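You operate a simulated robot arm through the tools that you are given. There is no shell and no other tool. Be economical: measure what you need, move in short steps, check, and stop when the job is done.

Carry out the task below with a simulated robot arm. There is one attempt and no reset: what you move stays moved.

TASK
Put the grey cup and the yellow clip in the red tool tray.
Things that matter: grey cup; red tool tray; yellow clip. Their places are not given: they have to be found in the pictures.

It is judged by the outcome, as a careful person would: the job done as asked, and still so three seconds after it is handed in. It fails if anything else is knocked over, pushed out of place, dropped, spilled or broken.

THE ROBOT
A 6-joint arm with a two-finger parallel gripper, fixed in place. Base frame: the origin is at the foot of the arm, x ahead of it, y to its left, z up; the work surface is at about z = 0. Lengths are in m, angles in rad, forces in N, time in s.
With the tool pointing down near the work surface it reaches from about 0.14 to 0.58 m from the base axis. Its first joint turns from -1.152 to 1.152 rad. Payload 2.1 kg.
Tool frame: the origin (TCP) lies between the finger pads and is the grasp point; the fingertips stand 0.03 m ahead of it; z points along the fingers, y is the line along which they close. The gripper opens to 0.094 m. The fingers are 0.028 m wide and 0.01 m thick; the gripper's body (0.05 by 0.096 m) begins 0.055 m behind the TCP.
Orientation is that of the tool frame in the base frame, as a unit quaternion [w, x, y, z]. With the fingers straight down and closing along the base's y, the tool's x points along the base's -x, its y along +y and its z along -z.

THE INTERFACE
- The arm moves only by the tool move_arm. Its argument "plan" is a list of rows, each a list of 7 numbers: the turn, a rotation vector about the tool's x, y, z in rad, then the shift along the tool's x, y, z in m, then the opening, from 0 (shut) to 1 (fully open). In form: [[wx, wy, wz, dx, dy, dz, gripper], ...]. A call has 1 to 10 rows; each row shifts and turns the commanded pose from where the row before left it, along the tool's axes as they then stand. A row lasts 0.2 s, in which the tool goes at most 0.05 m and 0.15 rad; a call with a longer step from one row to the next is refused whole, and so is a gripper value outside its range. A pose out of reach is approached as far as the arm can. The call stops where the force on the tool passes 40 N (or 10 N more than at its start, if that is more) or the arm is blocked; 0.2 s more then pass. The fingers move at their own pace (about 0.072 m/s each) and stop on an object; they squeeze with about 27 N. The grip force told is the motor's: it shows also when the fingers shut on nothing. Time passes only in rows, and 0.2 s behind the last, so rows that do not move let the fingers close. It gives the time, the measured TCP pose, the force on the tool (base axes), the opening and the grip force at its end, in the units of the frame above (readings bear some noise).
- Cameras (640 x 400 px; columns grow to the right, rows downward): "scene" is fixed at [0.0465, -0.3711, 0.4713]; the picture's right is [0.83, -0.56, 0.00], its down [-0.38, -0.56, -0.73] and it looks along [0.41, 0.60, -0.68] (base axes); focal length 214 px, centre (320, 200). "wrist" rides on the gripper at [-0.037, 0, -0.058] in the tool frame; the picture's right is [0.00, -1.00, 0.00], its down [0.97, 0.00, -0.24] and it looks along [0.24, 0.00, 0.97] (tool axes); focal length 218 px, centre (320, 200).
- grab_frame(camera): a new picture of that camera. No time passes.
- pixel_to_xyz(camera, pixels): there is no depth. For up to 12 entries [column, row, z] of the newest picture of that camera ("zoom" is the newest enlarged one), the place [x, y] in the base frame at which the ray of that pixel passes the height z, good to about 0.003 m. No time passes.
- inspect(camera, box): a new picture of the part [left, top, right, bottom] of that camera's present view, enlarged. No time passes.
- sign_off(): hands the job in; it is judged then, once.

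Work in short steps. Measure before you move; look again where a grasp or a placing could have gone wrong, and mend it. You have 60 turns and 26 pictures in all, the two below and enlarged ones among them. Open the gripper and draw the arm clear of the work before you hand the job in, unless the task says otherwise; then end with one line.

The tools are called as name(argument=value, ...) on one line, values as JSON. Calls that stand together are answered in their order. move_arm: Moves the arm, as the interface text tells. Its arguments: {"type":"object","properties":{"plan":{"type":"array","items":{"type":"array","items":{"type":"number"}}}},"required":["plan"]} The other tools are called the same way: grab_frame (camera) takes a picture; pixel_to_xyz (camera, pixels) gives the place at which the rays of pixels pass given heights; inspect (camera, box) takes an enlarged picture of a part of a camera's view; sign_off () hands the job in.

At the start:

```text
time: 0.0
ee_pos: [0.2464, -0.1175, 0.3578]
tool_rot: [0.0, 0.0, 1.0, -0.001]
wrist_force: [0.0, 0.6, 0.0]
width: 0.0941
gripper_force: 0.0
```

scene: 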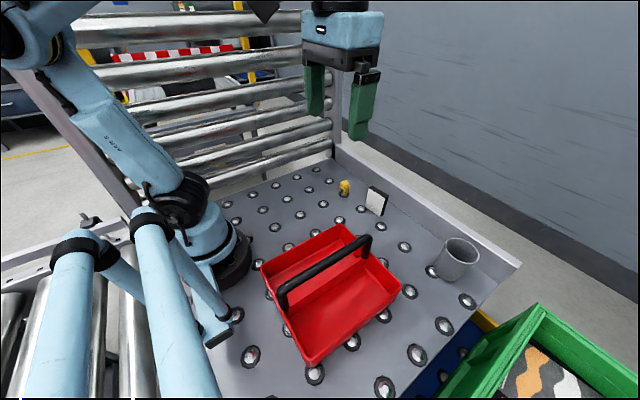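
wrist: 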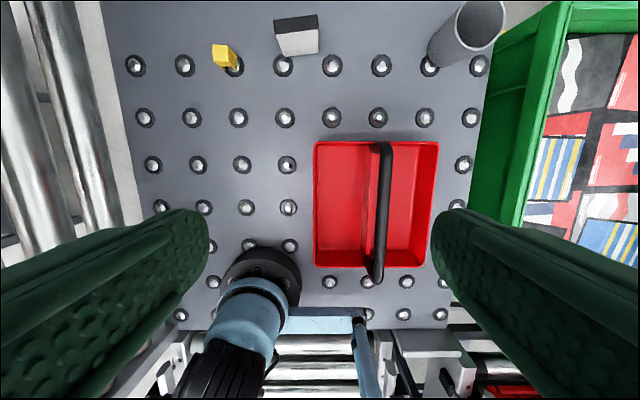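

The wrist view shows the clip near (225,55), the cup near (465,35) and the tray near (375,205). I'll take enlarged views and measure positions.

inspect(camera="scene", box=[240, 160, 520, 370])

inspect(camera="wrist", box=[190, 0, 530, 130])

pixel_to_xyz(camera="wrist", pixels=[[315, 142, 0.05], [438, 142, 0.05], [433, 266, 0.05], [315, 266, 0.05], [382, 145, 0.1], [376, 280, 0.1], [225, 68, 0.0], [440, 58, 0.0], [482, 22, 0.08], [297, 54, 0.0], [285, 68, 0.0], [225, 55, 0.02]])

pixel_to_xyz(camera="scene", pixels=[[450, 278, 0.0], [461, 250, 0.08], [344, 195, 0.0], [345, 183, 0.03], [261, 265, 0.05], [345, 224, 0.05], [402, 290, 0.05], [310, 365, 0.05], [372, 212, 0.0], [368, 238, 0.1], [283, 295, 0.1]])

```text
1.90 times, centred on (380, 265) of scene
```

zoom: 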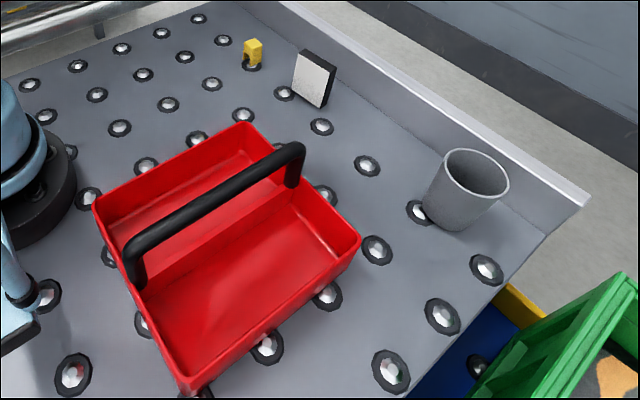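

```text
1.88 times, centred on (360, 65) of wrist
```

zoom: 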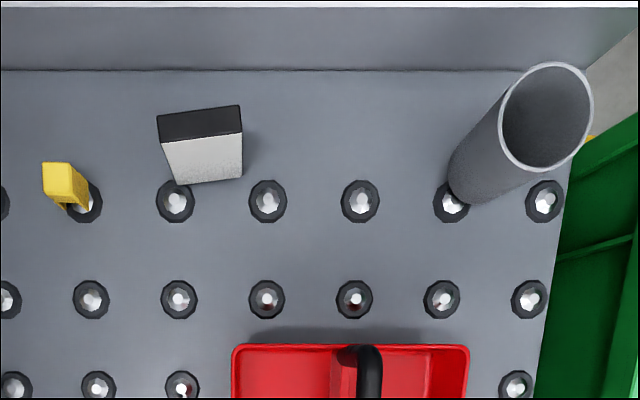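

```text
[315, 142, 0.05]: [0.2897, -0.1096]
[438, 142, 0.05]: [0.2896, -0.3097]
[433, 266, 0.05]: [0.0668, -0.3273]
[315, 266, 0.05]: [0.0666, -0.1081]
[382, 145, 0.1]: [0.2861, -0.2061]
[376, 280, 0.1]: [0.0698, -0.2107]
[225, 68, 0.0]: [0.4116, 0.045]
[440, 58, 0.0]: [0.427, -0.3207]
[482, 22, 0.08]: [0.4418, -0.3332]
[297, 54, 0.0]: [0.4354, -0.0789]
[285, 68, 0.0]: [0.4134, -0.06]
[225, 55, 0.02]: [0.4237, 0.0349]
```

```text
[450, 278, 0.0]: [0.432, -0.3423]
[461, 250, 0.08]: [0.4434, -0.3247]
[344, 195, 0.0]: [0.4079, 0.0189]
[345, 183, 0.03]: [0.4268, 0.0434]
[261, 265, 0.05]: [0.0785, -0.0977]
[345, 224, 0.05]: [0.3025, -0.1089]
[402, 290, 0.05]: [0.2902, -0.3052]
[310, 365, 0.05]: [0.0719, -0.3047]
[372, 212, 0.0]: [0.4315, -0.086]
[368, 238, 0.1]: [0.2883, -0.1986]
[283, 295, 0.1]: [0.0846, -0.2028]
```

Tray spans x 0.07–0.29, y −0.31–−0.105, with its handle along x at y≈−0.203. The cup is near (0.435,−0.33) and the clip near (0.415,0.035). I'll move above the cup for a closer look.

move_arm(plan=[[0, 0, 0, -0.022, -0.029, 0.008, 1], [0, 0, 0, -0.022, -0.029, 0.008, 1], [0, 0, 0, -0.022, -0.029, 0.008, 1], [0, 0, 0, -0.022, -0.029, 0.008, 1], [0, 0, 0, -0.022, -0.029, 0.008, 1], [0, 0, 0, -0.022, -0.029, 0.008, 1], [0, 0, 0, -0.022, -0.029, 0.008, 1]])

grab_frame(camera="wrist")

```text
time: 1.6
ee_pos: [0.3983, -0.3181, 0.3002]
tool_rot: [-0.001, 0.0, 1.0, -0.002]
wrist_force: [0.6, 0.2, -0.2]
width: 0.0936
gripper_force: 0.0
out of reach, approached as far as the arm can: row 7
```

```text
21 pictures are left
```

wrist: 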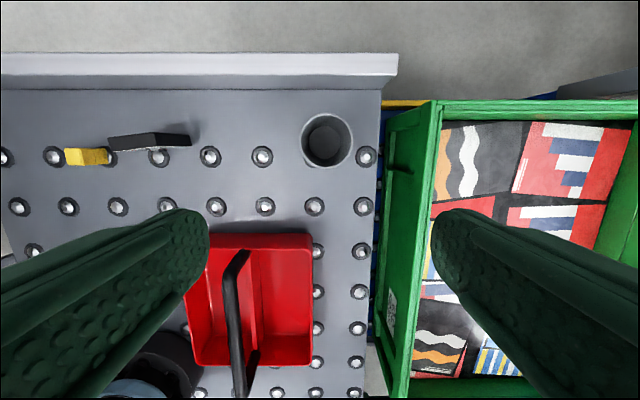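

The cup's rim spans columns 301–353, rows 114–167, with the inner bottom near (325,142). I'll measure it, along with the wall at row 90, the green bin's edge and the clip.

pixel_to_xyz(camera="wrist", pixels=[[301, 140, 0.08], [354, 140, 0.08], [327, 113, 0.08], [327, 167, 0.08], [325, 142, 0.0], [325, 168, 0.0], [300, 90, 0.0], [382, 120, 0.0], [388, 130, 0.1], [300, 60, 0.03], [305, 145, 0.0], [347, 145, 0.0]])

inspect(camera="wrist", box=[270, 80, 450, 190])

inspect(camera="scene", box=[390, 200, 530, 300])

```text
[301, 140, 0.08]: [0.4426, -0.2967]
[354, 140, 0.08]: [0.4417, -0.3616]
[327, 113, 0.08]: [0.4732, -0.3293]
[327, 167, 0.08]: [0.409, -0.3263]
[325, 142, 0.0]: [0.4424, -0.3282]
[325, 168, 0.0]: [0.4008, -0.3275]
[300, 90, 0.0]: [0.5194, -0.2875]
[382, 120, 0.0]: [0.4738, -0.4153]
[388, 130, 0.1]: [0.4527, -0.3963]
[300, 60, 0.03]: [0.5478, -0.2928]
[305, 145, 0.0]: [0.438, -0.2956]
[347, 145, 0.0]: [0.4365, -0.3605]
```

```text
3.56 times, centred on (360, 135) of wrist
```

zoom: 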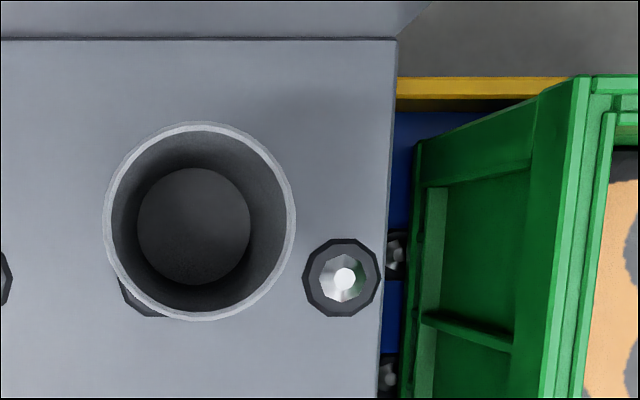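

```text
4.00 times, centred on (460, 250) of scene
```

zoom: 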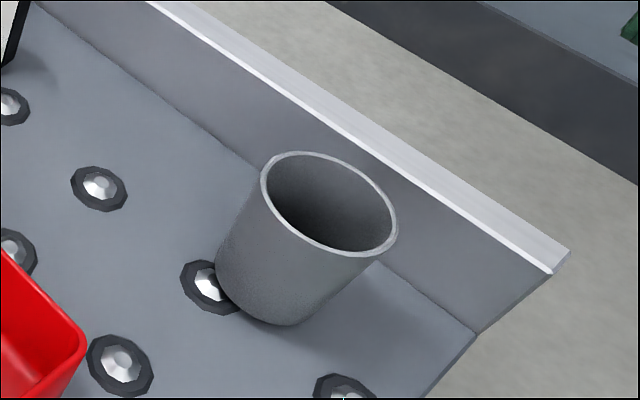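

The cup is centred at about (0.4415,−0.329), with a 0.065 m rim at z≈0.08. The bin is close on the −y side, so I'll close the fingers along x, which also suits the tray compartment. I'm turning the tool +90° about its z and lowering slightly.

move_arm(plan=[[0, 0, 0, 0, 0, 0.04, 0.95], [0, 0, 0.15, 0, 0, 0.01, 0.95], [0, 0, 0.15, 0, 0, 0.01, 0.95], [0, 0, 0.15, 0, 0, 0, 0.95], [0, 0, 0.15, 0, 0, 0, 0.95], [0, 0, 0.15, 0, 0, 0, 0.95], [0, 0, 0.15, 0, 0, 0, 0.95], [0, 0, 0.15, 0, 0, 0, 0.95], [0, 0, 0.15, 0, 0, 0, 0.95], [0, 0, 0.15, 0, 0, 0, 0.95]])

move_arm(plan=[[0, 0, 0.15, 0, 0, 0, 0.95], [0, 0, 0.0708, 0, 0, 0, 0.95]])

```text
time: 3.8
ee_pos: [0.3966, -0.3196, 0.2395]
tool_rot: [0.0, 0.627, 0.779, -0.001]
wrist_force: [0.0, 0.4, -0.4]
width: 0.0893
gripper_force: 0.0
```

```text
time: 4.4
ee_pos: [0.3983, -0.318, 0.2398]
tool_rot: [0.001, 0.707, 0.707, -0.001]
wrist_force: [0.3, 0.6, 0.2]
width: 0.0893
gripper_force: 0.2
```

The tool's x now points along +y and its y along +x. I'll shift over the cup, lower to z≈0.13, and check.

move_arm(plan=[[0, 0, 0, -0.005, 0.021, 0, 0.95], [0, 0, 0, -0.005, 0.021, 0, 0.95], [0, 0, 0, 0, 0, 0.04, 0.95], [0, 0, 0, 0, 0, 0.04, 0.95], [0, 0, 0, 0, 0, 0.03, 0.95]])

grab_frame(camera="wrist")

inspect(camera="scene", box=[390, 180, 530, 300])

```text
time: 5.6
ee_pos: [0.4626, -0.345, 0.1439]
tool_rot: [0.001, 0.707, 0.708, -0.001]
wrist_force: [-0.3, 0.9, -0.3]
width: 0.0893
gripper_force: 0.0
out of reach, approached as far as the arm can: row 4, 5
```

```text
18 pictures are left
```

wrist: 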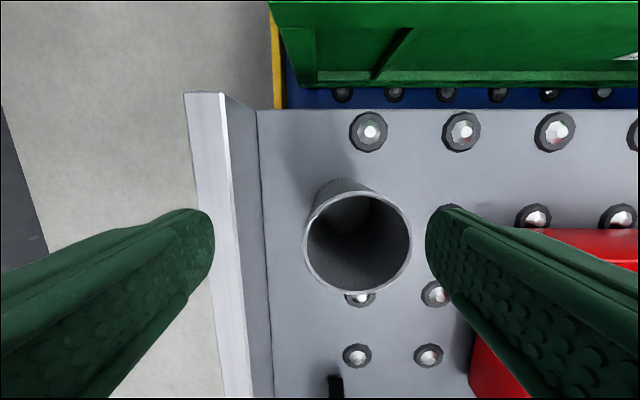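

```text
3.33 times, centred on (460, 240) of scene
```

zoom: 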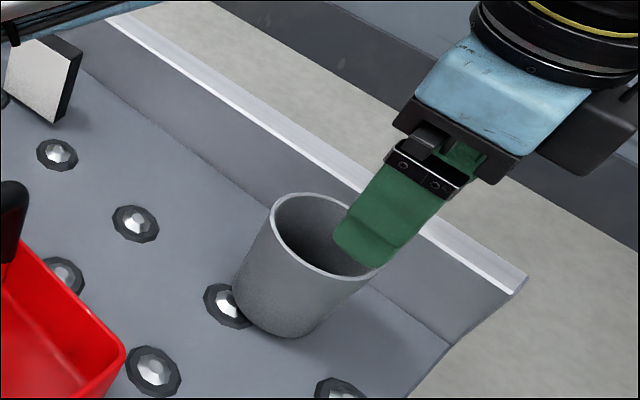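

The pose reads (0.463,−0.345,0.144), which is further out than I asked for. I'll hold for one row and re-read.

move_arm(plan=[[0, 0, 0, 0, 0, 0, 0.95]])

pixel_to_xyz(camera="wrist", pixels=[[302, 240, 0.08], [412, 240, 0.08], [357, 187, 0.08], [357, 294, 0.08]])

```text
time: 6.0
ee_pos: [0.462, -0.3448, 0.1445]
tool_rot: [0.001, 0.707, 0.707, -0.001]
wrist_force: [0.3, 0.4, 0.4]
width: 0.0895
gripper_force: 0.1
```

```text
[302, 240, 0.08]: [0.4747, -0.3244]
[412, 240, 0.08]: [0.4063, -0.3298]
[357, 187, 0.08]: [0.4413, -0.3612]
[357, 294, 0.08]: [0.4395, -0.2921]
```

The cup's rim centre is (0.4405,−0.327), so I'll shift −0.0215 in x and +0.018 in y at this height.

move_arm(plan=[[0, 0, 0, 0.009, -0.0107, 0, 0.95], [0, 0, 0, 0.009, -0.0107, 0, 0.95], [0, 0, 0, 0, 0, 0, 0.95]])

```text
time: 6.8
ee_pos: [0.4583, -0.3398, 0.1561]
tool_rot: [0.001, 0.707, 0.707, -0.001]
wrist_force: [0.0, -0.3, -0.1]
width: 0.0896
gripper_force: 0.2
out of reach, approached as far as the arm can: row 1, 2
```

Moving inward is refused here and the tool rises instead, as if the arm sits on a joint limit. I'll look at the arm in the scene view.

grab_frame(camera="scene")

```text
16 pictures are left
```

scene: 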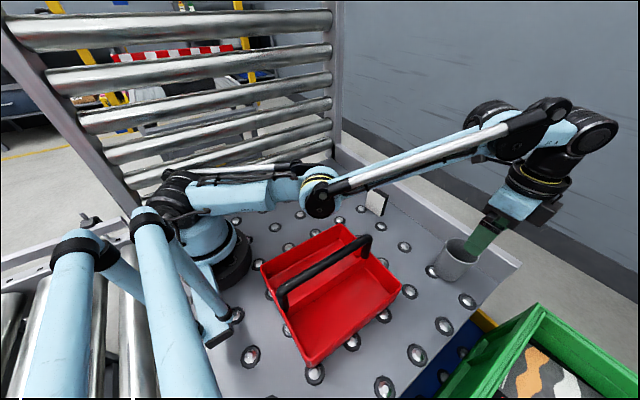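

The arm has dropped into an elbow-down posture after reaching full stretch. I'll raise the tool back to full stretch, well above everything, and then retract so the elbow comes up again.

move_arm(plan=[[0, 0, 0, 0, 0, -0.04, 0.95], [0, 0, 0, 0, 0, -0.04, 0.95], [0, 0, 0, 0, 0, -0.04, 0.95], [0, 0, 0, 0, 0, -0.04, 0.95]])

```text
time: 7.8
ee_pos: [0.43, -0.3201, 0.2582]
tool_rot: [0.0, 0.707, 0.707, 0.0]
wrist_force: [-0.5, 0.3, -0.1]
width: 0.0897
gripper_force: 0.2
out of reach, approached as far as the arm can: row 1, 2, 3, 4
```

I'll go a bit further up to reach true full stretch, then retract toward the base.

move_arm(plan=[[0, 0, 0, 0, 0, -0.04, 0.95], [0, 0, 0, 0, 0, -0.04, 0.95], [0, 0, 0, 0, 0, 0, 0.95]])

grab_frame(camera="scene")

```text
time: 8.6
ee_pos: [0.4195, -0.3115, 0.2813]
tool_rot: [0.001, 0.707, 0.707, -0.001]
wrist_force: [-0.5, -0.8, -0.3]
width: 0.0895
gripper_force: 0.0
out of reach, approached as far as the arm can: row 1, 2
```

```text
15 pictures are left
```

scene: 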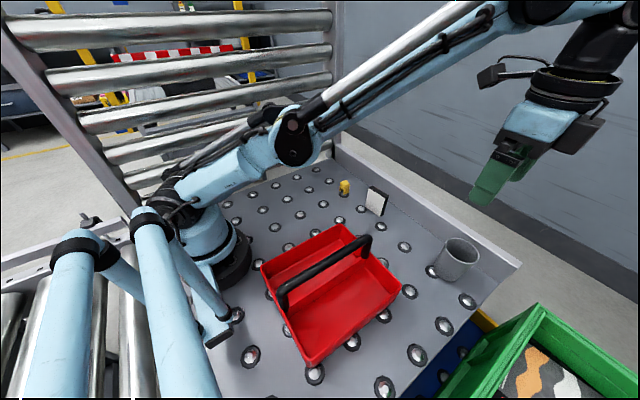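

The arm is almost straight now. I'll retract radially and see whether the elbow rises.

move_arm(plan=[[0, 0, 0, 0.024, -0.032, 0, 0.95], [0, 0, 0, 0.024, -0.032, 0, 0.95], [0, 0, 0, 0.024, -0.032, 0, 0.95]])

```text
time: 9.4
ee_pos: [0.3709, -0.2752, 0.2864]
tool_rot: [0.0, 0.707, 0.707, 0.0]
wrist_force: [0.0, -0.4, 0.1]
width: 0.0896
gripper_force: 0.0
out of reach, approached as far as the arm can: row 2, 3
```

move_arm(plan=[[0, 0, 0, 0.024, -0.032, 0, 0.95], [0, 0, 0, 0.024, -0.032, 0, 0.95], [0, 0, 0, 0, 0, 0, 0.95]])

grab_frame(camera="scene")

```text
time: 10.2
ee_pos: [0.3685, -0.2731, 0.2995]
tool_rot: [0.001, 0.707, 0.707, -0.001]
wrist_force: [-0.1, 0.6, -0.5]
width: 0.0893
gripper_force: 0.0
out of reach, approached as far as the arm can: row 1, 2
```

```text
14 pictures are left
```

scene: 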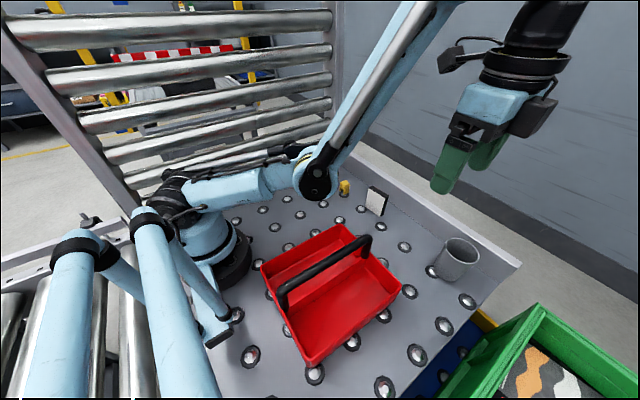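

The elbow is still low, with the shoulder at its limit. I'll stretch outward past reach while high, then sweep downward along the reach boundary so the elbow bends the other way, and only then come in.

move_arm(plan=[[0, 0, 0, -0.024, 0.032, -0.02, 0.95], [0, 0, 0, -0.024, 0.032, -0.02, 0.95], [0, 0, 0, -0.024, 0.032, -0.01, 0.95], [0, 0, 0, -0.024, 0.032, 0, 0.95], [0, 0, 0, -0.024, 0.032, 0, 0.95]])

move_arm(plan=[[0, 0, 0, 0, 0, 0.03, 0.95], [0, 0, 0, 0, 0, 0.03, 0.95]])

```text
time: 11.4
ee_pos: [0.4206, -0.3126, 0.2774]
tool_rot: [0.001, 0.707, 0.707, 0.0]
wrist_force: [-0.3, 0.2, 0.8]
width: 0.0892
gripper_force: 0.0
out of reach, approached as far as the arm can: row 1, 2, 3, 4, 5
```

```text
time: 12.0
ee_pos: [0.421, -0.3141, 0.2183]
tool_rot: [0.001, 0.707, 0.707, 0.0]
wrist_force: [0.6, -0.5, -0.1]
width: 0.0894
gripper_force: 0.1
```

That followed the command exactly. I'll test a small retraction.

move_arm(plan=[[0, 0, 0, 0.018, -0.024, 0, 0.95], [0, 0, 0, 0.024, -0.032, 0, 0.95], [0, 0, 0, 0.024, -0.032, 0, 0.95]])

```text
time: 12.8
ee_pos: [0.3743, -0.2774, 0.262]
tool_rot: [0.001, 0.707, 0.707, -0.001]
wrist_force: [-0.6, 0.0, 0.0]
width: 0.0893
gripper_force: 0.0
out of reach, approached as far as the arm can: row 1, 2, 3
```

Still elbow-down. I'll repeat with smaller overshoot steps past full stretch and then a retraction in the same call.

move_arm(plan=[[0, 0, 0, -0.012, 0.016, -0.015, 0.95], [0, 0, 0, -0.012, 0.016, -0.015, 0.95], [0, 0, 0, -0.012, 0.016, -0.015, 0.95], [0, 0, 0, -0.012, 0.016, -0.015, 0.95], [0, 0, 0, 0.018, -0.024, 0, 0.95], [0, 0, 0, 0.024, -0.032, 0, 0.95], [0, 0, 0, 0.024, -0.032, 0, 0.95], [0, 0, 0, 0.024, -0.032, 0, 0.95]])

```text
time: 14.6
ee_pos: [0.3654, -0.2702, 0.3162]
tool_rot: [0.001, 0.707, 0.707, 0.0]
wrist_force: [0.1, 0.3, -0.1]
width: 0.0895
gripper_force: 0.1
out of reach, approached as far as the arm can: row 3, 4, 6, 7, 8
```

move_arm(plan=[[0, 0, 0, -0.03, 0.04, 0, 0.95], [0, 0, 0, -0.03, 0.04, 0, 0.95], [0, 0, 0, -0.012, 0.016, 0.045, 0.95], [0, 0, 0, 0, 0, 0.05, 0.95], [0, 0, 0, 0.018, -0.024, 0, 0.95], [0, 0, 0, 0.024, -0.032, 0, 0.95], [0, 0, 0, 0.024, -0.032, 0, 0.95], [0, 0, 0, 0.024, -0.032, 0, 0.95]])

```text
time: 16.4
ee_pos: [0.3739, -0.2793, 0.2612]
tool_rot: [0.001, 0.707, 0.707, 0.0]
wrist_force: [0.7, -1.0, -0.3]
width: 0.0894
gripper_force: 0.1
out of reach, approached as far as the arm can: row 1, 2, 4, 5, 6, 7, 8
```

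I'll mimic the original flip in reverse: a moderately bent pose, one step landing just beyond reach, then retract.

move_arm(plan=[[0, 0, 0, -0.015, 0.02, -0.03, 0.95], [0, 0, 0, 0.006, -0.008, -0.02, 0.95], [0, 0, 0, -0.0225, 0.03, 0.006, 0.95], [0, 0, 0, 0.018, -0.024, 0, 0.95], [0, 0, 0, 0.024, -0.032, 0, 0.95], [0, 0, 0, 0.024, -0.032, 0, 0.95], [0, 0, 0, 0.024, -0.032, 0, 0.95]])

```text
time: 18.0
ee_pos: [0.3636, -0.268, 0.321]
tool_rot: [0.001, 0.707, 0.707, 0.0]
wrist_force: [0.4, 0.9, 1.0]
width: 0.0896
gripper_force: 0.1
out of reach, approached as far as the arm can: row 3, 5, 6, 7
```

Still the low branch. I'll try again with several small pushes past the boundary at a greater height before retracting.

move_arm(plan=[[0, 0, 0, -0.006, 0.008, -0.04, 0.95], [0, 0, 0, -0.012, 0.016, -0.02, 0.95], [0, 0, 0, -0.006, 0.008, -0.01, 0.95], [0, 0, 0, -0.003, 0.004, -0.005, 0.95], [0, 0, 0, -0.003, 0.004, 0.01, 0.95], [0, 0, 0, 0, 0, 0.02, 0.95], [0, 0, 0, 0.018, -0.024, 0.01, 0.95], [0, 0, 0, 0.024, -0.032, 0, 0.95], [0, 0, 0, 0.024, -0.032, 0, 0.95], [0, 0, 0, 0.024, -0.032, 0, 0.95]])

```text
time: 20.2
ee_pos: [0.3405, -0.2515, 0.375]
tool_rot: [0.0, 0.708, 0.706, -0.001]
wrist_force: [-0.2, 0.2, -0.7]
width: 0.0893
gripper_force: 0.1
out of reach, approached as far as the arm can: row 2, 3, 4, 7, 8, 9, 10
```

The position is now (0.3405,−0.2515,0.375). I'll test a further retraction with some descent.

move_arm(plan=[[0, 0, 0, 0.018, -0.024, 0, 0.95], [0, 0, 0, 0.018, -0.024, 0, 0.95], [0, 0, 0, 0, 0, 0.03, 0.95]])

grab_frame(camera="scene")

```text
time: 21.0
ee_pos: [0.3354, -0.2467, 0.3865]
tool_rot: [0.0, 0.707, 0.707, -0.001]
wrist_force: [0.3, -0.8, 0.8]
width: 0.0893
gripper_force: 0.0
out of reach, approached as far as the arm can: row 1, 2, 3
```

```text
13 pictures are left
```

scene: 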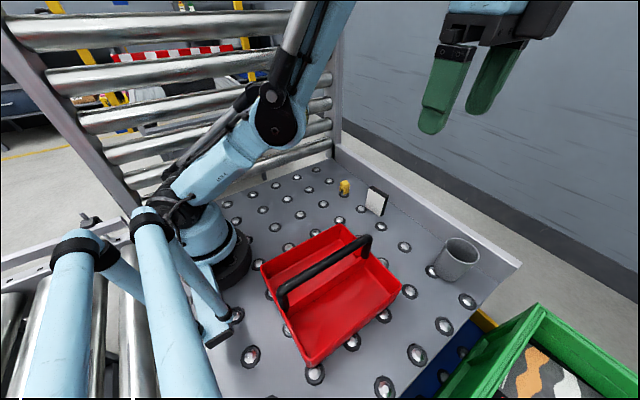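

The picture shows the upper arm and forearm nearly in line, with the elbow slightly low and at its limit. I'll push to full stretch, sweep down tangentially while staying slightly outside reach (biasing the elbow upward), then retract.

move_arm(plan=[[0, 0, 0, -0.024, 0.032, -0.03, 0.95], [0, 0, 0, -0.024, 0.032, -0.03, 0.95], [0, 0, 0, -0.021, 0.028, 0.032, 0.95], [0, 0, 0, -0.021, 0.028, 0.032, 0.95], [0, 0, 0, -0.021, 0.028, 0.032, 0.95], [0, 0, 0, -0.021, 0.028, 0.032, 0.95], [0, 0, 0, 0.024, -0.032, 0.01, 0.95], [0, 0, 0, 0.024, -0.032, 0, 0.95], [0, 0, 0, 0.024, -0.032, 0, 0.95], [0, 0, 0, 0.024, -0.032, 0, 0.95]])

```text
time: 23.2
ee_pos: [0.3036, -0.2234, 0.2308]
tool_rot: [0.001, 0.707, 0.707, 0.0]
wrist_force: [-0.1, 0.1, 0.4]
width: 0.0893
gripper_force: 0.0
out of reach, approached as far as the arm can: row 1, 2, 4, 5, 6
```

That worked: the arm retracted freely with the elbow up. Now I'll approach above the cup at (0.4405,−0.327), z≈0.14.

move_arm(plan=[[0, 0, 0, 0, 0, 0.045, 0.95], [0, 0, 0, -0.0207, 0.0274, 0, 0.95], [0, 0, 0, -0.0207, 0.0274, 0, 0.95], [0, 0, 0, -0.0207, 0.0274, 0.015, 0.95], [0, 0, 0, -0.0207, 0.0274, 0.015, 0.95], [0, 0, 0, -0.0207, 0.0274, 0.015, 0.95]])

grab_frame(camera="wrist")

```text
time: 24.6
ee_pos: [0.4421, -0.3272, 0.1407]
tool_rot: [0.001, 0.707, 0.707, 0.0]
wrist_force: [-0.3, -0.5, -0.6]
width: 0.0893
gripper_force: 0.0
```

```text
12 pictures are left
```

wrist: 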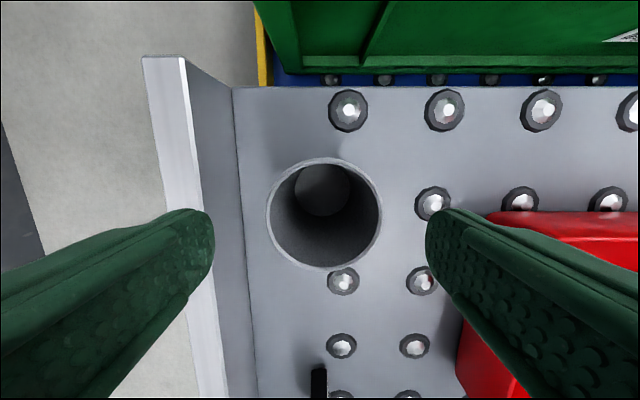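

The cup is centred between the fingers (column ~322). I'll descend to z≈0.055 and close.

move_arm(plan=[[0, 0, 0, 0, 0, 0.03, 0.95], [0, 0, 0, 0, 0, 0.03, 0.95], [0, 0, 0, 0, 0, 0.025, 0.95], [0, 0, 0, 0, 0, 0, 0.95], [0, 0, 0, 0, 0, 0, 0], [0, 0, 0, 0, 0, 0, 0], [0, 0, 0, 0, 0, 0, 0]])

```text
time: 26.2
ee_pos: [0.4419, -0.3264, 0.056]
tool_rot: [0.0, 0.708, 0.707, 0.0]
wrist_force: [0.0, 0.9, -0.1]
width: 0.0656
gripper_force: 27.0
```

The cup is held (width 0.0656). I'll lift it 0.11 m and carry it over the tray's −y compartment at (0.19,−0.256).

move_arm(plan=[[0, 0, 0, 0, 0, -0.035, 0], [0, 0, 0, 0, 0, -0.035, 0], [0, 0, 0, 0, 0, -0.035, 0], [0, 0, 0, 0.01, -0.036, 0, 0], [0, 0, 0, 0.01, -0.036, 0, 0], [0, 0, 0, 0.01, -0.036, 0, 0], [0, 0, 0, 0.01, -0.036, 0, 0], [0, 0, 0, 0.01, -0.036, 0, 0], [0, 0, 0, 0.01, -0.036, 0, 0], [0, 0, 0, 0.01, -0.036, 0, 0]])

grab_frame(camera="scene")

grab_frame(camera="wrist")

```text
time: 28.4
ee_pos: [0.1886, -0.2583, 0.1601]
tool_rot: [0.001, 0.707, 0.707, -0.002]
wrist_force: [-0.3, -0.6, -0.4]
width: 0.0655
gripper_force: 27.1
```

```text
11 pictures are left
```

scene: 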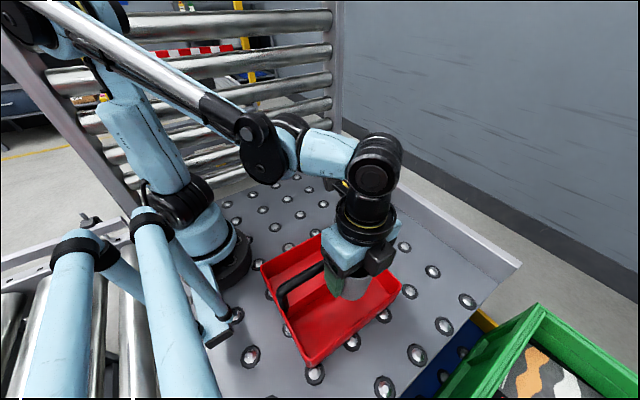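

```text
10 pictures are left
```

wrist: 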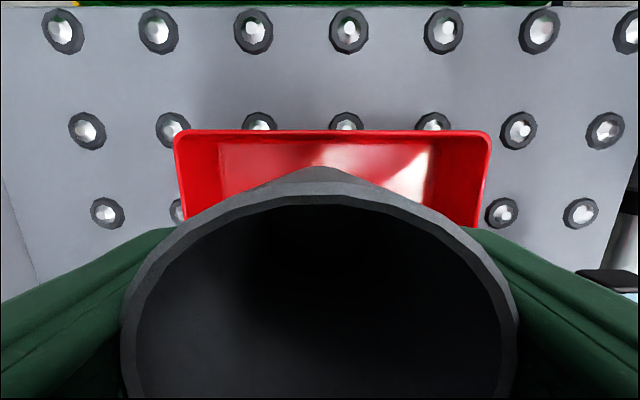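

I'll measure the near tray wall in the wrist view (rim rows 130–141, wall foot ~192) to confirm the cup will fit.

pixel_to_xyz(camera="wrist", pixels=[[320, 131, 0.05], [320, 142, 0.05], [230, 191, 0.005], [176, 140, 0.05], [490, 140, 0.05]])

inspect(camera="scene", box=[250, 200, 410, 370])

```text
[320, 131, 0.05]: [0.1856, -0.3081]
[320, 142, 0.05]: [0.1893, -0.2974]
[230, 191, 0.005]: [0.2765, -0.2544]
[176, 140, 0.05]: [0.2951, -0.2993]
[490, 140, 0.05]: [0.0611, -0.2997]
```

```text
2.35 times, centred on (330, 285) of scene
```

zoom: 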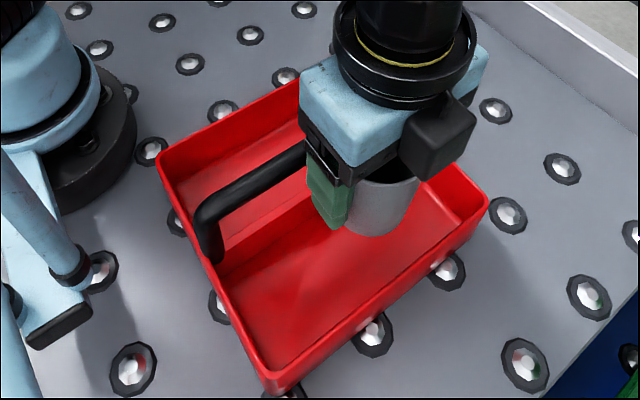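

The inner rim is at y≈−0.297, so I'll nudge +0.004 in y and lower toward the tray floor.

move_arm(plan=[[0, 0, 0, 0.004, 0, 0.02, 0], [0, 0, 0, 0, 0, 0.03, 0], [0, 0, 0, 0, 0, 0.025, 0], [0, 0, 0, 0, 0, 0.015, 0], [0, 0, 0, 0, 0, 0, 0]])

inspect(camera="scene", box=[250, 200, 410, 370])

```text
time: 29.6
ee_pos: [0.1905, -0.2543, 0.071]
tool_rot: [0.0, 0.707, 0.707, -0.001]
wrist_force: [-0.3, 0.7, 0.0]
width: 0.0652
gripper_force: 26.6
```

```text
2.35 times, centred on (330, 285) of scene
```

zoom: 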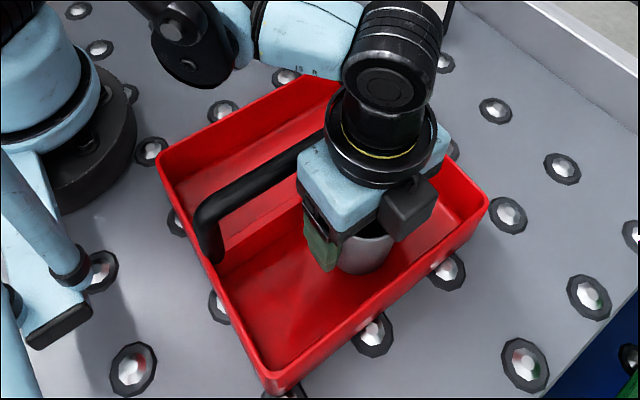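

The cup is clear of the walls. I'll ease it down until contact.

move_arm(plan=[[0, 0, 0, 0, 0, 0.004, 0], [0, 0, 0, 0, 0, 0.003, 0], [0, 0, 0, 0, 0, 0.002, 0], [0, 0, 0, 0, 0, 0, 0]])

```text
time: 30.6
ee_pos: [0.1901, -0.2542, 0.0614]
tool_rot: [0.0, 0.707, 0.707, 0.0]
wrist_force: [-0.2, -0.9, 0.5]
width: 0.0656
gripper_force: 27.2
```

move_arm(plan=[[0, 0, 0, 0, 0, 0.002, 0], [0, 0, 0, 0, 0, 0, 0]])

```text
time: 31.2
ee_pos: [0.1896, -0.2539, 0.0601]
tool_rot: [0.0, 0.707, 0.707, -0.001]
wrist_force: [-0.6, -0.4, -0.1]
width: 0.0655
gripper_force: 26.6
```

No contact force yet, so I'll continue in 1.5 mm steps.

move_arm(plan=[[0, 0, 0, 0, 0, 0.0015, 0], [0, 0, 0, 0, 0, 0, 0]])

move_arm(plan=[[0, 0, 0, 0, 0, 0.0015, 0], [0, 0, 0, 0, 0, 0, 0]])

```text
time: 31.8
ee_pos: [0.1896, -0.2538, 0.0581]
tool_rot: [0.001, 0.707, 0.707, -0.001]
wrist_force: [0.1, 0.3, 18.1]
width: 0.0655
gripper_force: 26.7
```

```text
time: 32.4
ee_pos: [0.19, -0.254, 0.058]
tool_rot: [0.001, 0.707, 0.707, 0.0]
wrist_force: [-0.8, 0.5, 17.1]
width: 0.0654
gripper_force: 27.2
```

Contact shows at 18 N. I'll relax slightly, open, and lift straight up.

move_arm(plan=[[0, 0, 0, 0, 0, -0.001, 0], [0, 0, 0, 0, 0, 0, 0.95], [0, 0, 0, 0, 0, 0, 0.95], [0, 0, 0, 0, 0, 0, 0.95], [0, 0, 0, 0, 0, -0.02, 0.95], [0, 0, 0, 0, 0, -0.04, 0.95], [0, 0, 0, 0, 0, -0.04, 0.95], [0, 0, 0, 0, 0, -0.04, 0.95]])

grab_frame(camera="wrist")

```text
time: 34.2
ee_pos: [0.1896, -0.2531, 0.1975]
tool_rot: [0.001, 0.707, 0.707, 0.0]
wrist_force: [-0.5, -0.1, 0.6]
width: 0.0894
gripper_force: 0.1
```

```text
7 pictures are left
```

wrist: 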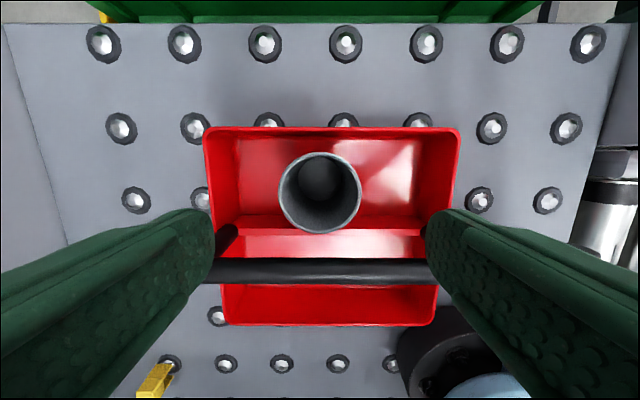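

The cup stands upright in the tray. Now I'll move toward the clip, at about (0.40,0.02) and z≈0.2.

move_arm(plan=[[0, 0, 0, 0.0341, 0.026, 0, 0.95], [0, 0, 0, 0.0341, 0.026, 0, 0.95], [0, 0, 0, 0.0341, 0.026, 0, 0.95], [0, 0, 0, 0.0341, 0.026, 0, 0.95], [0, 0, 0, 0.0341, 0.026, 0, 0.95], [0, 0, 0, 0.0341, 0.026, 0, 0.95], [0, 0, 0, 0.0341, 0.026, 0, 0.95], [0, 0, 0, 0.0341, 0.026, 0.01, 0.95]])

grab_frame(camera="wrist")

```text
time: 36.0
ee_pos: [0.3974, 0.0199, 0.1878]
tool_rot: [0.0, 0.707, 0.708, -0.001]
wrist_force: [0.7, 0.1, -0.5]
width: 0.0894
gripper_force: 0.1
```

```text
6 pictures are left
```

wrist: 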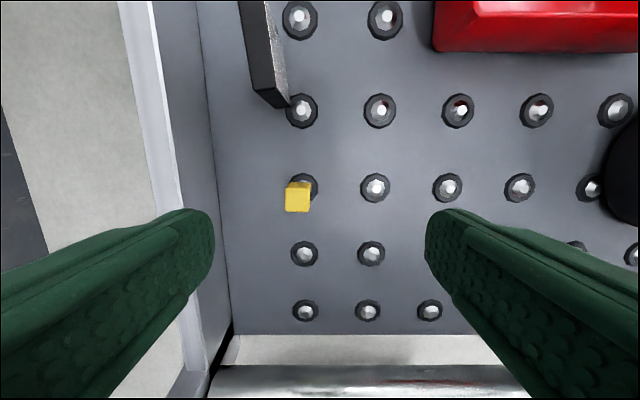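

inspect(camera="wrist", box=[260, 160, 350, 230])

pixel_to_xyz(camera="wrist", pixels=[[286, 200, 0.035], [310, 200, 0.035], [298, 188, 0.035], [298, 212, 0.035], [300, 182, 0.0], [286, 200, 0.025], [310, 200, 0.025], [270, 105, 0.05], [290, 100, 0.05]])

inspect(camera="scene", box=[315, 165, 395, 220])

```text
5.71 times, centred on (305, 195) of wrist
```

zoom: 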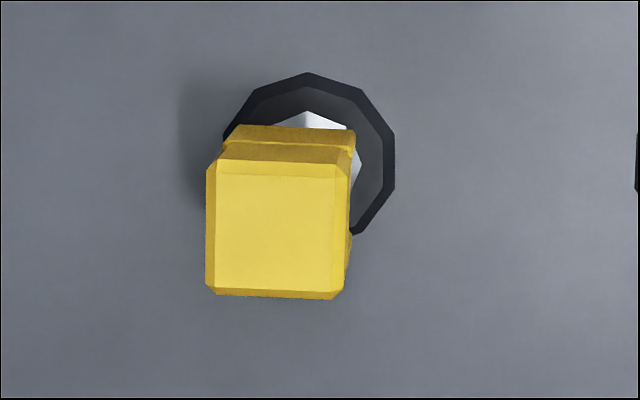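

```text
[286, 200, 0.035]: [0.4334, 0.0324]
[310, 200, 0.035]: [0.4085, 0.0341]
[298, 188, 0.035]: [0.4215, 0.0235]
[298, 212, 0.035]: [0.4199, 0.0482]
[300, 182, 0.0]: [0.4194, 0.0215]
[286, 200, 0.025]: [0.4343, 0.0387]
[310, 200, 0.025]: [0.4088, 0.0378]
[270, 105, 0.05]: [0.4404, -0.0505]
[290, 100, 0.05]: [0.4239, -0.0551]
```

```text
7.27 times, centred on (355, 192) of scene
```

zoom: 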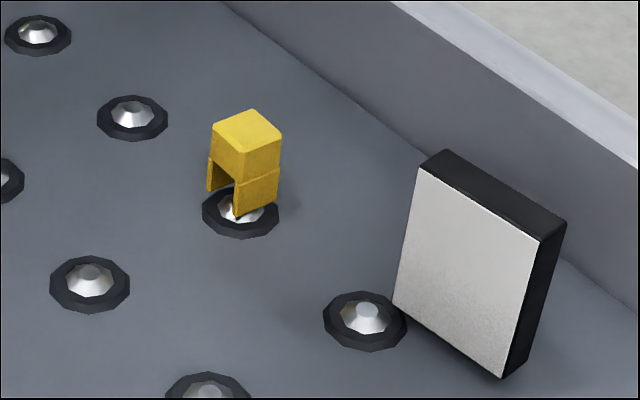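

The clip stands upright as a small arch, solid on top and about 0.025 m wide, so gripping along x on the upper part suits it. I'll estimate its height.

pixel_to_xyz(camera="scene", pixels=[[343.6, 194.5, 0.0], [345, 185.5, 0.02], [345, 185.5, 0.03], [345, 185.5, 0.035], [345, 185.5, 0.04], [345.7, 179.9, 0.04], [345.7, 179.9, 0.03]])

pixel_to_xyz(camera="wrist", pixels=[[297.5, 200, 0.03], [297.5, 200, 0.04], [297.5, 188, 0.03], [297.5, 188, 0.04]])

```text
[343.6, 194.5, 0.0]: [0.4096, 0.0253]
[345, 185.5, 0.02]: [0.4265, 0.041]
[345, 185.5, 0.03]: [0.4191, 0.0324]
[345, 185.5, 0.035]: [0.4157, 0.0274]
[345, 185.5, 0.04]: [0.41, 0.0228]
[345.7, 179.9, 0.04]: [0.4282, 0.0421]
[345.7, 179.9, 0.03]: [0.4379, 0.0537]
```

```text
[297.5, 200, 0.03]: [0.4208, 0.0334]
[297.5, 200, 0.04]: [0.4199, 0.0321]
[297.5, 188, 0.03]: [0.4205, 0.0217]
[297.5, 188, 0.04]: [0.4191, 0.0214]
```

Clip height is ~0.039 m, centred at (0.420,0.034). I'll align, descend to TCP z≈0.043 and close.

move_arm(plan=[[0, 0, 0, 0.014, 0.0226, 0, 0.95], [0, 0, 0, 0, 0, 0.04, 0.95], [0, 0, 0, 0, 0, 0.04, 0.95], [0, 0, 0, 0, 0, 0.035, 0.95], [0, 0, 0, 0, 0, 0.02, 0.95], [0, 0, 0, 0, 0, 0.009, 0.95], [0, 0, 0, 0, 0, 0, 0.95]])

move_arm(plan=[[0, 0, 0, 0, 0, 0, 0.5], [0, 0, 0, 0, 0, 0, 0], [0, 0, 0, 0, 0, 0, 0], [0, 0, 0, 0, 0, 0, 0], [0, 0, 0, 0, 0, 0, 0]])

```text
time: 37.6
ee_pos: [0.42, 0.0327, 0.0454]
tool_rot: [0.001, 0.707, 0.707, -0.001]
wrist_force: [0.3, -0.1, -0.2]
width: 0.0891
gripper_force: 0.1
```

```text
time: 38.8
ee_pos: [0.4208, 0.0331, 0.0452]
tool_rot: [0.001, 0.706, 0.708, -0.001]
wrist_force: [0.1, 0.1, 12.9]
width: 0.0231
gripper_force: 26.8
```

The clip is gripped (0.023 m). I'll lift to z≈0.20 and carry it over the tray to (0.118,−0.255), the free part of the cup's compartment, where the gripper clears the handle.

move_arm(plan=[[0, 0, 0, 0, 0, -0.03, 0], [0, 0, 0, 0, 0, -0.04, 0], [0, 0, 0, 0, 0, -0.045, 0], [0, 0, 0, 0, 0, -0.04, 0]])

move_arm(plan=[[0, 0, 0, -0.0288, -0.0302, 0, 0], [0, 0, 0, -0.0288, -0.0302, 0, 0], [0, 0, 0, -0.0288, -0.0302, 0, 0], [0, 0, 0, -0.0288, -0.0302, 0, 0], [0, 0, 0, -0.0288, -0.0302, 0, 0], [0, 0, 0, -0.0288, -0.0302, 0, 0], [0, 0, 0, -0.0288, -0.0302, 0, 0], [0, 0, 0, -0.0288, -0.0302, 0, 0], [0, 0, 0, -0.0288, -0.0302, 0, 0], [0, 0, 0, -0.0288, -0.0302, 0, 0]])

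grab_frame(camera="wrist")

```text
time: 39.8
ee_pos: [0.4204, 0.0324, 0.1988]
tool_rot: [0.0, 0.707, 0.707, 0.0]
wrist_force: [0.0, -0.1, 0.5]
width: 0.0228
gripper_force: 26.9
```

```text
time: 42.0
ee_pos: [0.1237, -0.2519, 0.1982]
tool_rot: [0.0, 0.707, 0.707, -0.001]
wrist_force: [-0.4, -0.5, -0.5]
width: 0.0234
gripper_force: 26.6
out of reach, approached as far as the arm can: row 10
```

```text
3 pictures are left
```

wrist: 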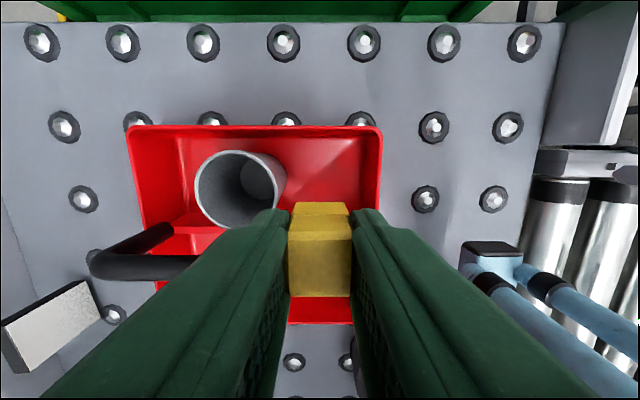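

Row 10 hit the first joint's limit, so I'm at (0.124,−0.252). I'll check the gap between the cup edge and the tray wall here.

pixel_to_xyz(camera="wrist", pixels=[[195, 190, 0.084], [287, 190, 0.084], [240, 150, 0.084], [240, 230, 0.084], [367, 140, 0.05], [382, 140, 0.05], [362, 180, 0.01]])

```text
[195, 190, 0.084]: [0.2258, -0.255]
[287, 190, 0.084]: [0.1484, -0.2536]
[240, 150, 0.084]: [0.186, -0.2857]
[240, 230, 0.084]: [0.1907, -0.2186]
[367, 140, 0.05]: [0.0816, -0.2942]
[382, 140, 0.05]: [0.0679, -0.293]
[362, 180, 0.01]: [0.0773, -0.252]
```

The free gap is about x 0.08–0.153, so I'll nudge to (0.117,−0.245) and lower to just above the floor.

move_arm(plan=[[0, 0, 0, 0.007, -0.0067, 0, 0], [0, 0, 0, 0, 0, 0.03, 0], [0, 0, 0, 0, 0, 0.03, 0], [0, 0, 0, 0, 0, 0.03, 0], [0, 0, 0, 0, 0, 0.02, 0], [0, 0, 0, 0, 0, 0, 0]])

inspect(camera="scene", box=[250, 200, 410, 370])

```text
time: 43.4
ee_pos: [0.1214, -0.2434, 0.089]
tool_rot: [0.0, 0.707, 0.707, -0.002]
wrist_force: [0.5, -1.2, 0.4]
width: 0.0232
gripper_force: 27.0
```

```text
2.35 times, centred on (330, 285) of scene
```

zoom: 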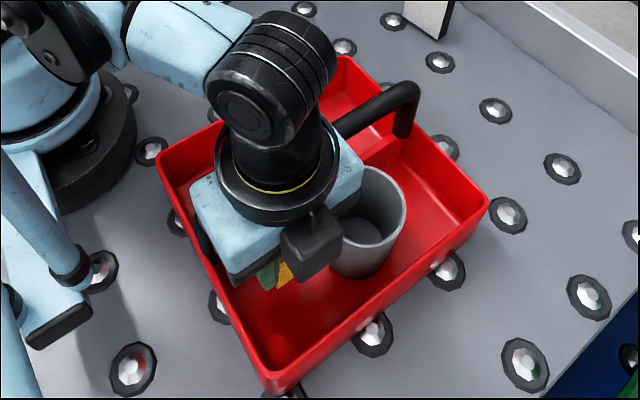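

I'll shift another −0.004 in x and lower gently toward contact (expected near z≈0.048).

move_arm(plan=[[0, 0, 0, 0, -0.004, 0, 0], [0, 0, 0, 0, 0, 0.015, 0], [0, 0, 0, 0, 0, 0.015, 0], [0, 0, 0, 0, 0, 0.006, 0], [0, 0, 0, 0, 0, 0, 0]])

move_arm(plan=[[0, 0, 0, 0, 0, 0.002, 0], [0, 0, 0, 0, 0, 0, 0]])

move_arm(plan=[[0, 0, 0, 0, 0, 0.002, 0], [0, 0, 0, 0, 0, 0, 0]])

```text
time: 44.6
ee_pos: [0.1219, -0.2443, 0.0526]
tool_rot: [0.001, 0.707, 0.707, 0.0]
wrist_force: [0.5, 0.0, 0.0]
width: 0.023
gripper_force: 26.6
out of reach, approached as far as the arm can: row 1
```

```text
time: 45.2
ee_pos: [0.1213, -0.2449, 0.0507]
tool_rot: [0.001, 0.707, 0.707, 0.0]
wrist_force: [-0.3, -0.1, -0.5]
width: 0.0231
gripper_force: 26.5
```

```text
time: 45.8
ee_pos: [0.1224, -0.2447, 0.0488]
tool_rot: [0.001, 0.708, 0.707, -0.001]
wrist_force: [0.3, -0.2, 0.5]
width: 0.0232
gripper_force: 27.2
```

move_arm(plan=[[0, 0, 0, 0, 0, 0.0015, 0], [0, 0, 0, 0, 0, 0, 0]])

move_arm(plan=[[0, 0, 0, 0, 0, 0.0015, 0], [0, 0, 0, 0, 0, 0, 0]])

```text
time: 46.2
ee_pos: [0.1218, -0.2435, 0.0492]
tool_rot: [0.0, 0.707, 0.707, 0.001]
wrist_force: [0.1, 0.6, 20.4]
width: 0.0235
gripper_force: 26.9
stopped in row 2: the force on the tool passed its limit (the readings are from after the stop); the commanded pose is now the measured one
```

```text
time: 46.6
ee_pos: [0.1209, -0.2435, 0.0486]
tool_rot: [-0.001, 0.708, 0.706, -0.001]
wrist_force: [-0.3, 1.0, 21.8]
width: 0.0229
gripper_force: 26.6
stopped in row 1: the force on the tool passed its limit (the readings are from after the stop); the commanded pose is now the measured one
```

The clip is on the tray floor (≈20 N contact). I'll relax slightly, open only to ~0.034 m to clear the cup, and lift.

move_arm(plan=[[0, 0, 0, 0, 0, -0.001, 0], [0, 0, 0, 0, 0, 0, 0.36], [0, 0, 0, 0, 0, 0, 0.36], [0, 0, 0, 0, 0, -0.01, 0.36], [0, 0, 0, 0, 0, -0.03, 0.36], [0, 0, 0, 0, 0, -0.04, 0.36], [0, 0, 0, 0, 0, -0.04, 0.36], [0, 0, 0, 0, 0, -0.04, 0.36]])

grab_frame(camera="wrist")

```text
time: 48.4
ee_pos: [0.1219, -0.2436, 0.2096]
tool_rot: [-0.002, 0.707, 0.707, 0.0]
wrist_force: [1.1, 0.5, -0.8]
width: 0.0338
gripper_force: 0.1
```

```text
1 pictures are left
```

wrist: 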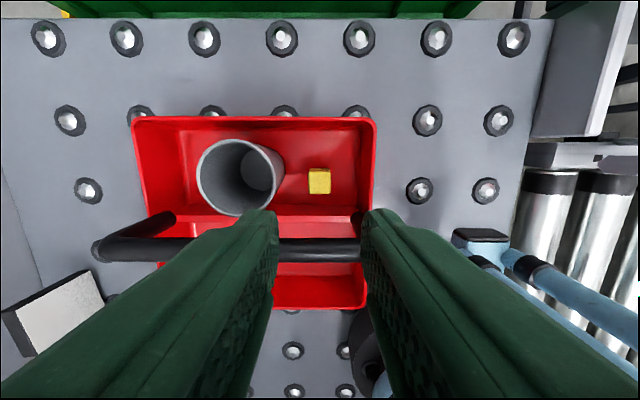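

Both the cup and the clip stand in the tray. I'll open the gripper and draw the arm clear, up and toward the middle.

move_arm(plan=[[0, 0, 0, 0, 0, -0.04, 0.36], [0, 0, 0, 0, 0, -0.03, 1], [0, 0, 0, 0.03, 0.03, 0, 1], [0, 0, 0, 0.03, 0.03, 0, 1], [0, 0, 0, 0.03, 0.03, 0, 1], [0, 0, 0, 0.03, 0.03, 0, 1], [0, 0, 0, 0.03, 0.01, 0, 1], [0, 0, 0, 0.03, 0, 0, 1], [0, 0, 0, 0.03, 0, 0, 1]])

grab_frame(camera="scene")

```text
time: 50.4
ee_pos: [0.2502, -0.032, 0.2778]
tool_rot: [0.0, 0.707, 0.707, 0.0]
wrist_force: [0.1, -0.8, 0.4]
width: 0.0941
gripper_force: 0.0
```

```text
0 pictures are left
```

scene: 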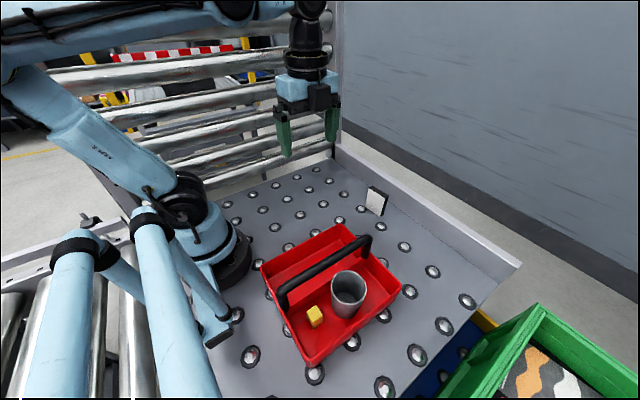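

The final view shows the cup and clip in the tray, nothing else disturbed, and the arm clear with the gripper open. I'll hand the job in.

sign_off()

```text
The job is handed in.
```

The grey cup and the yellow clip are both standing upright in the red tool tray; nothing else looked moved in the last picture, and the job is handed in.
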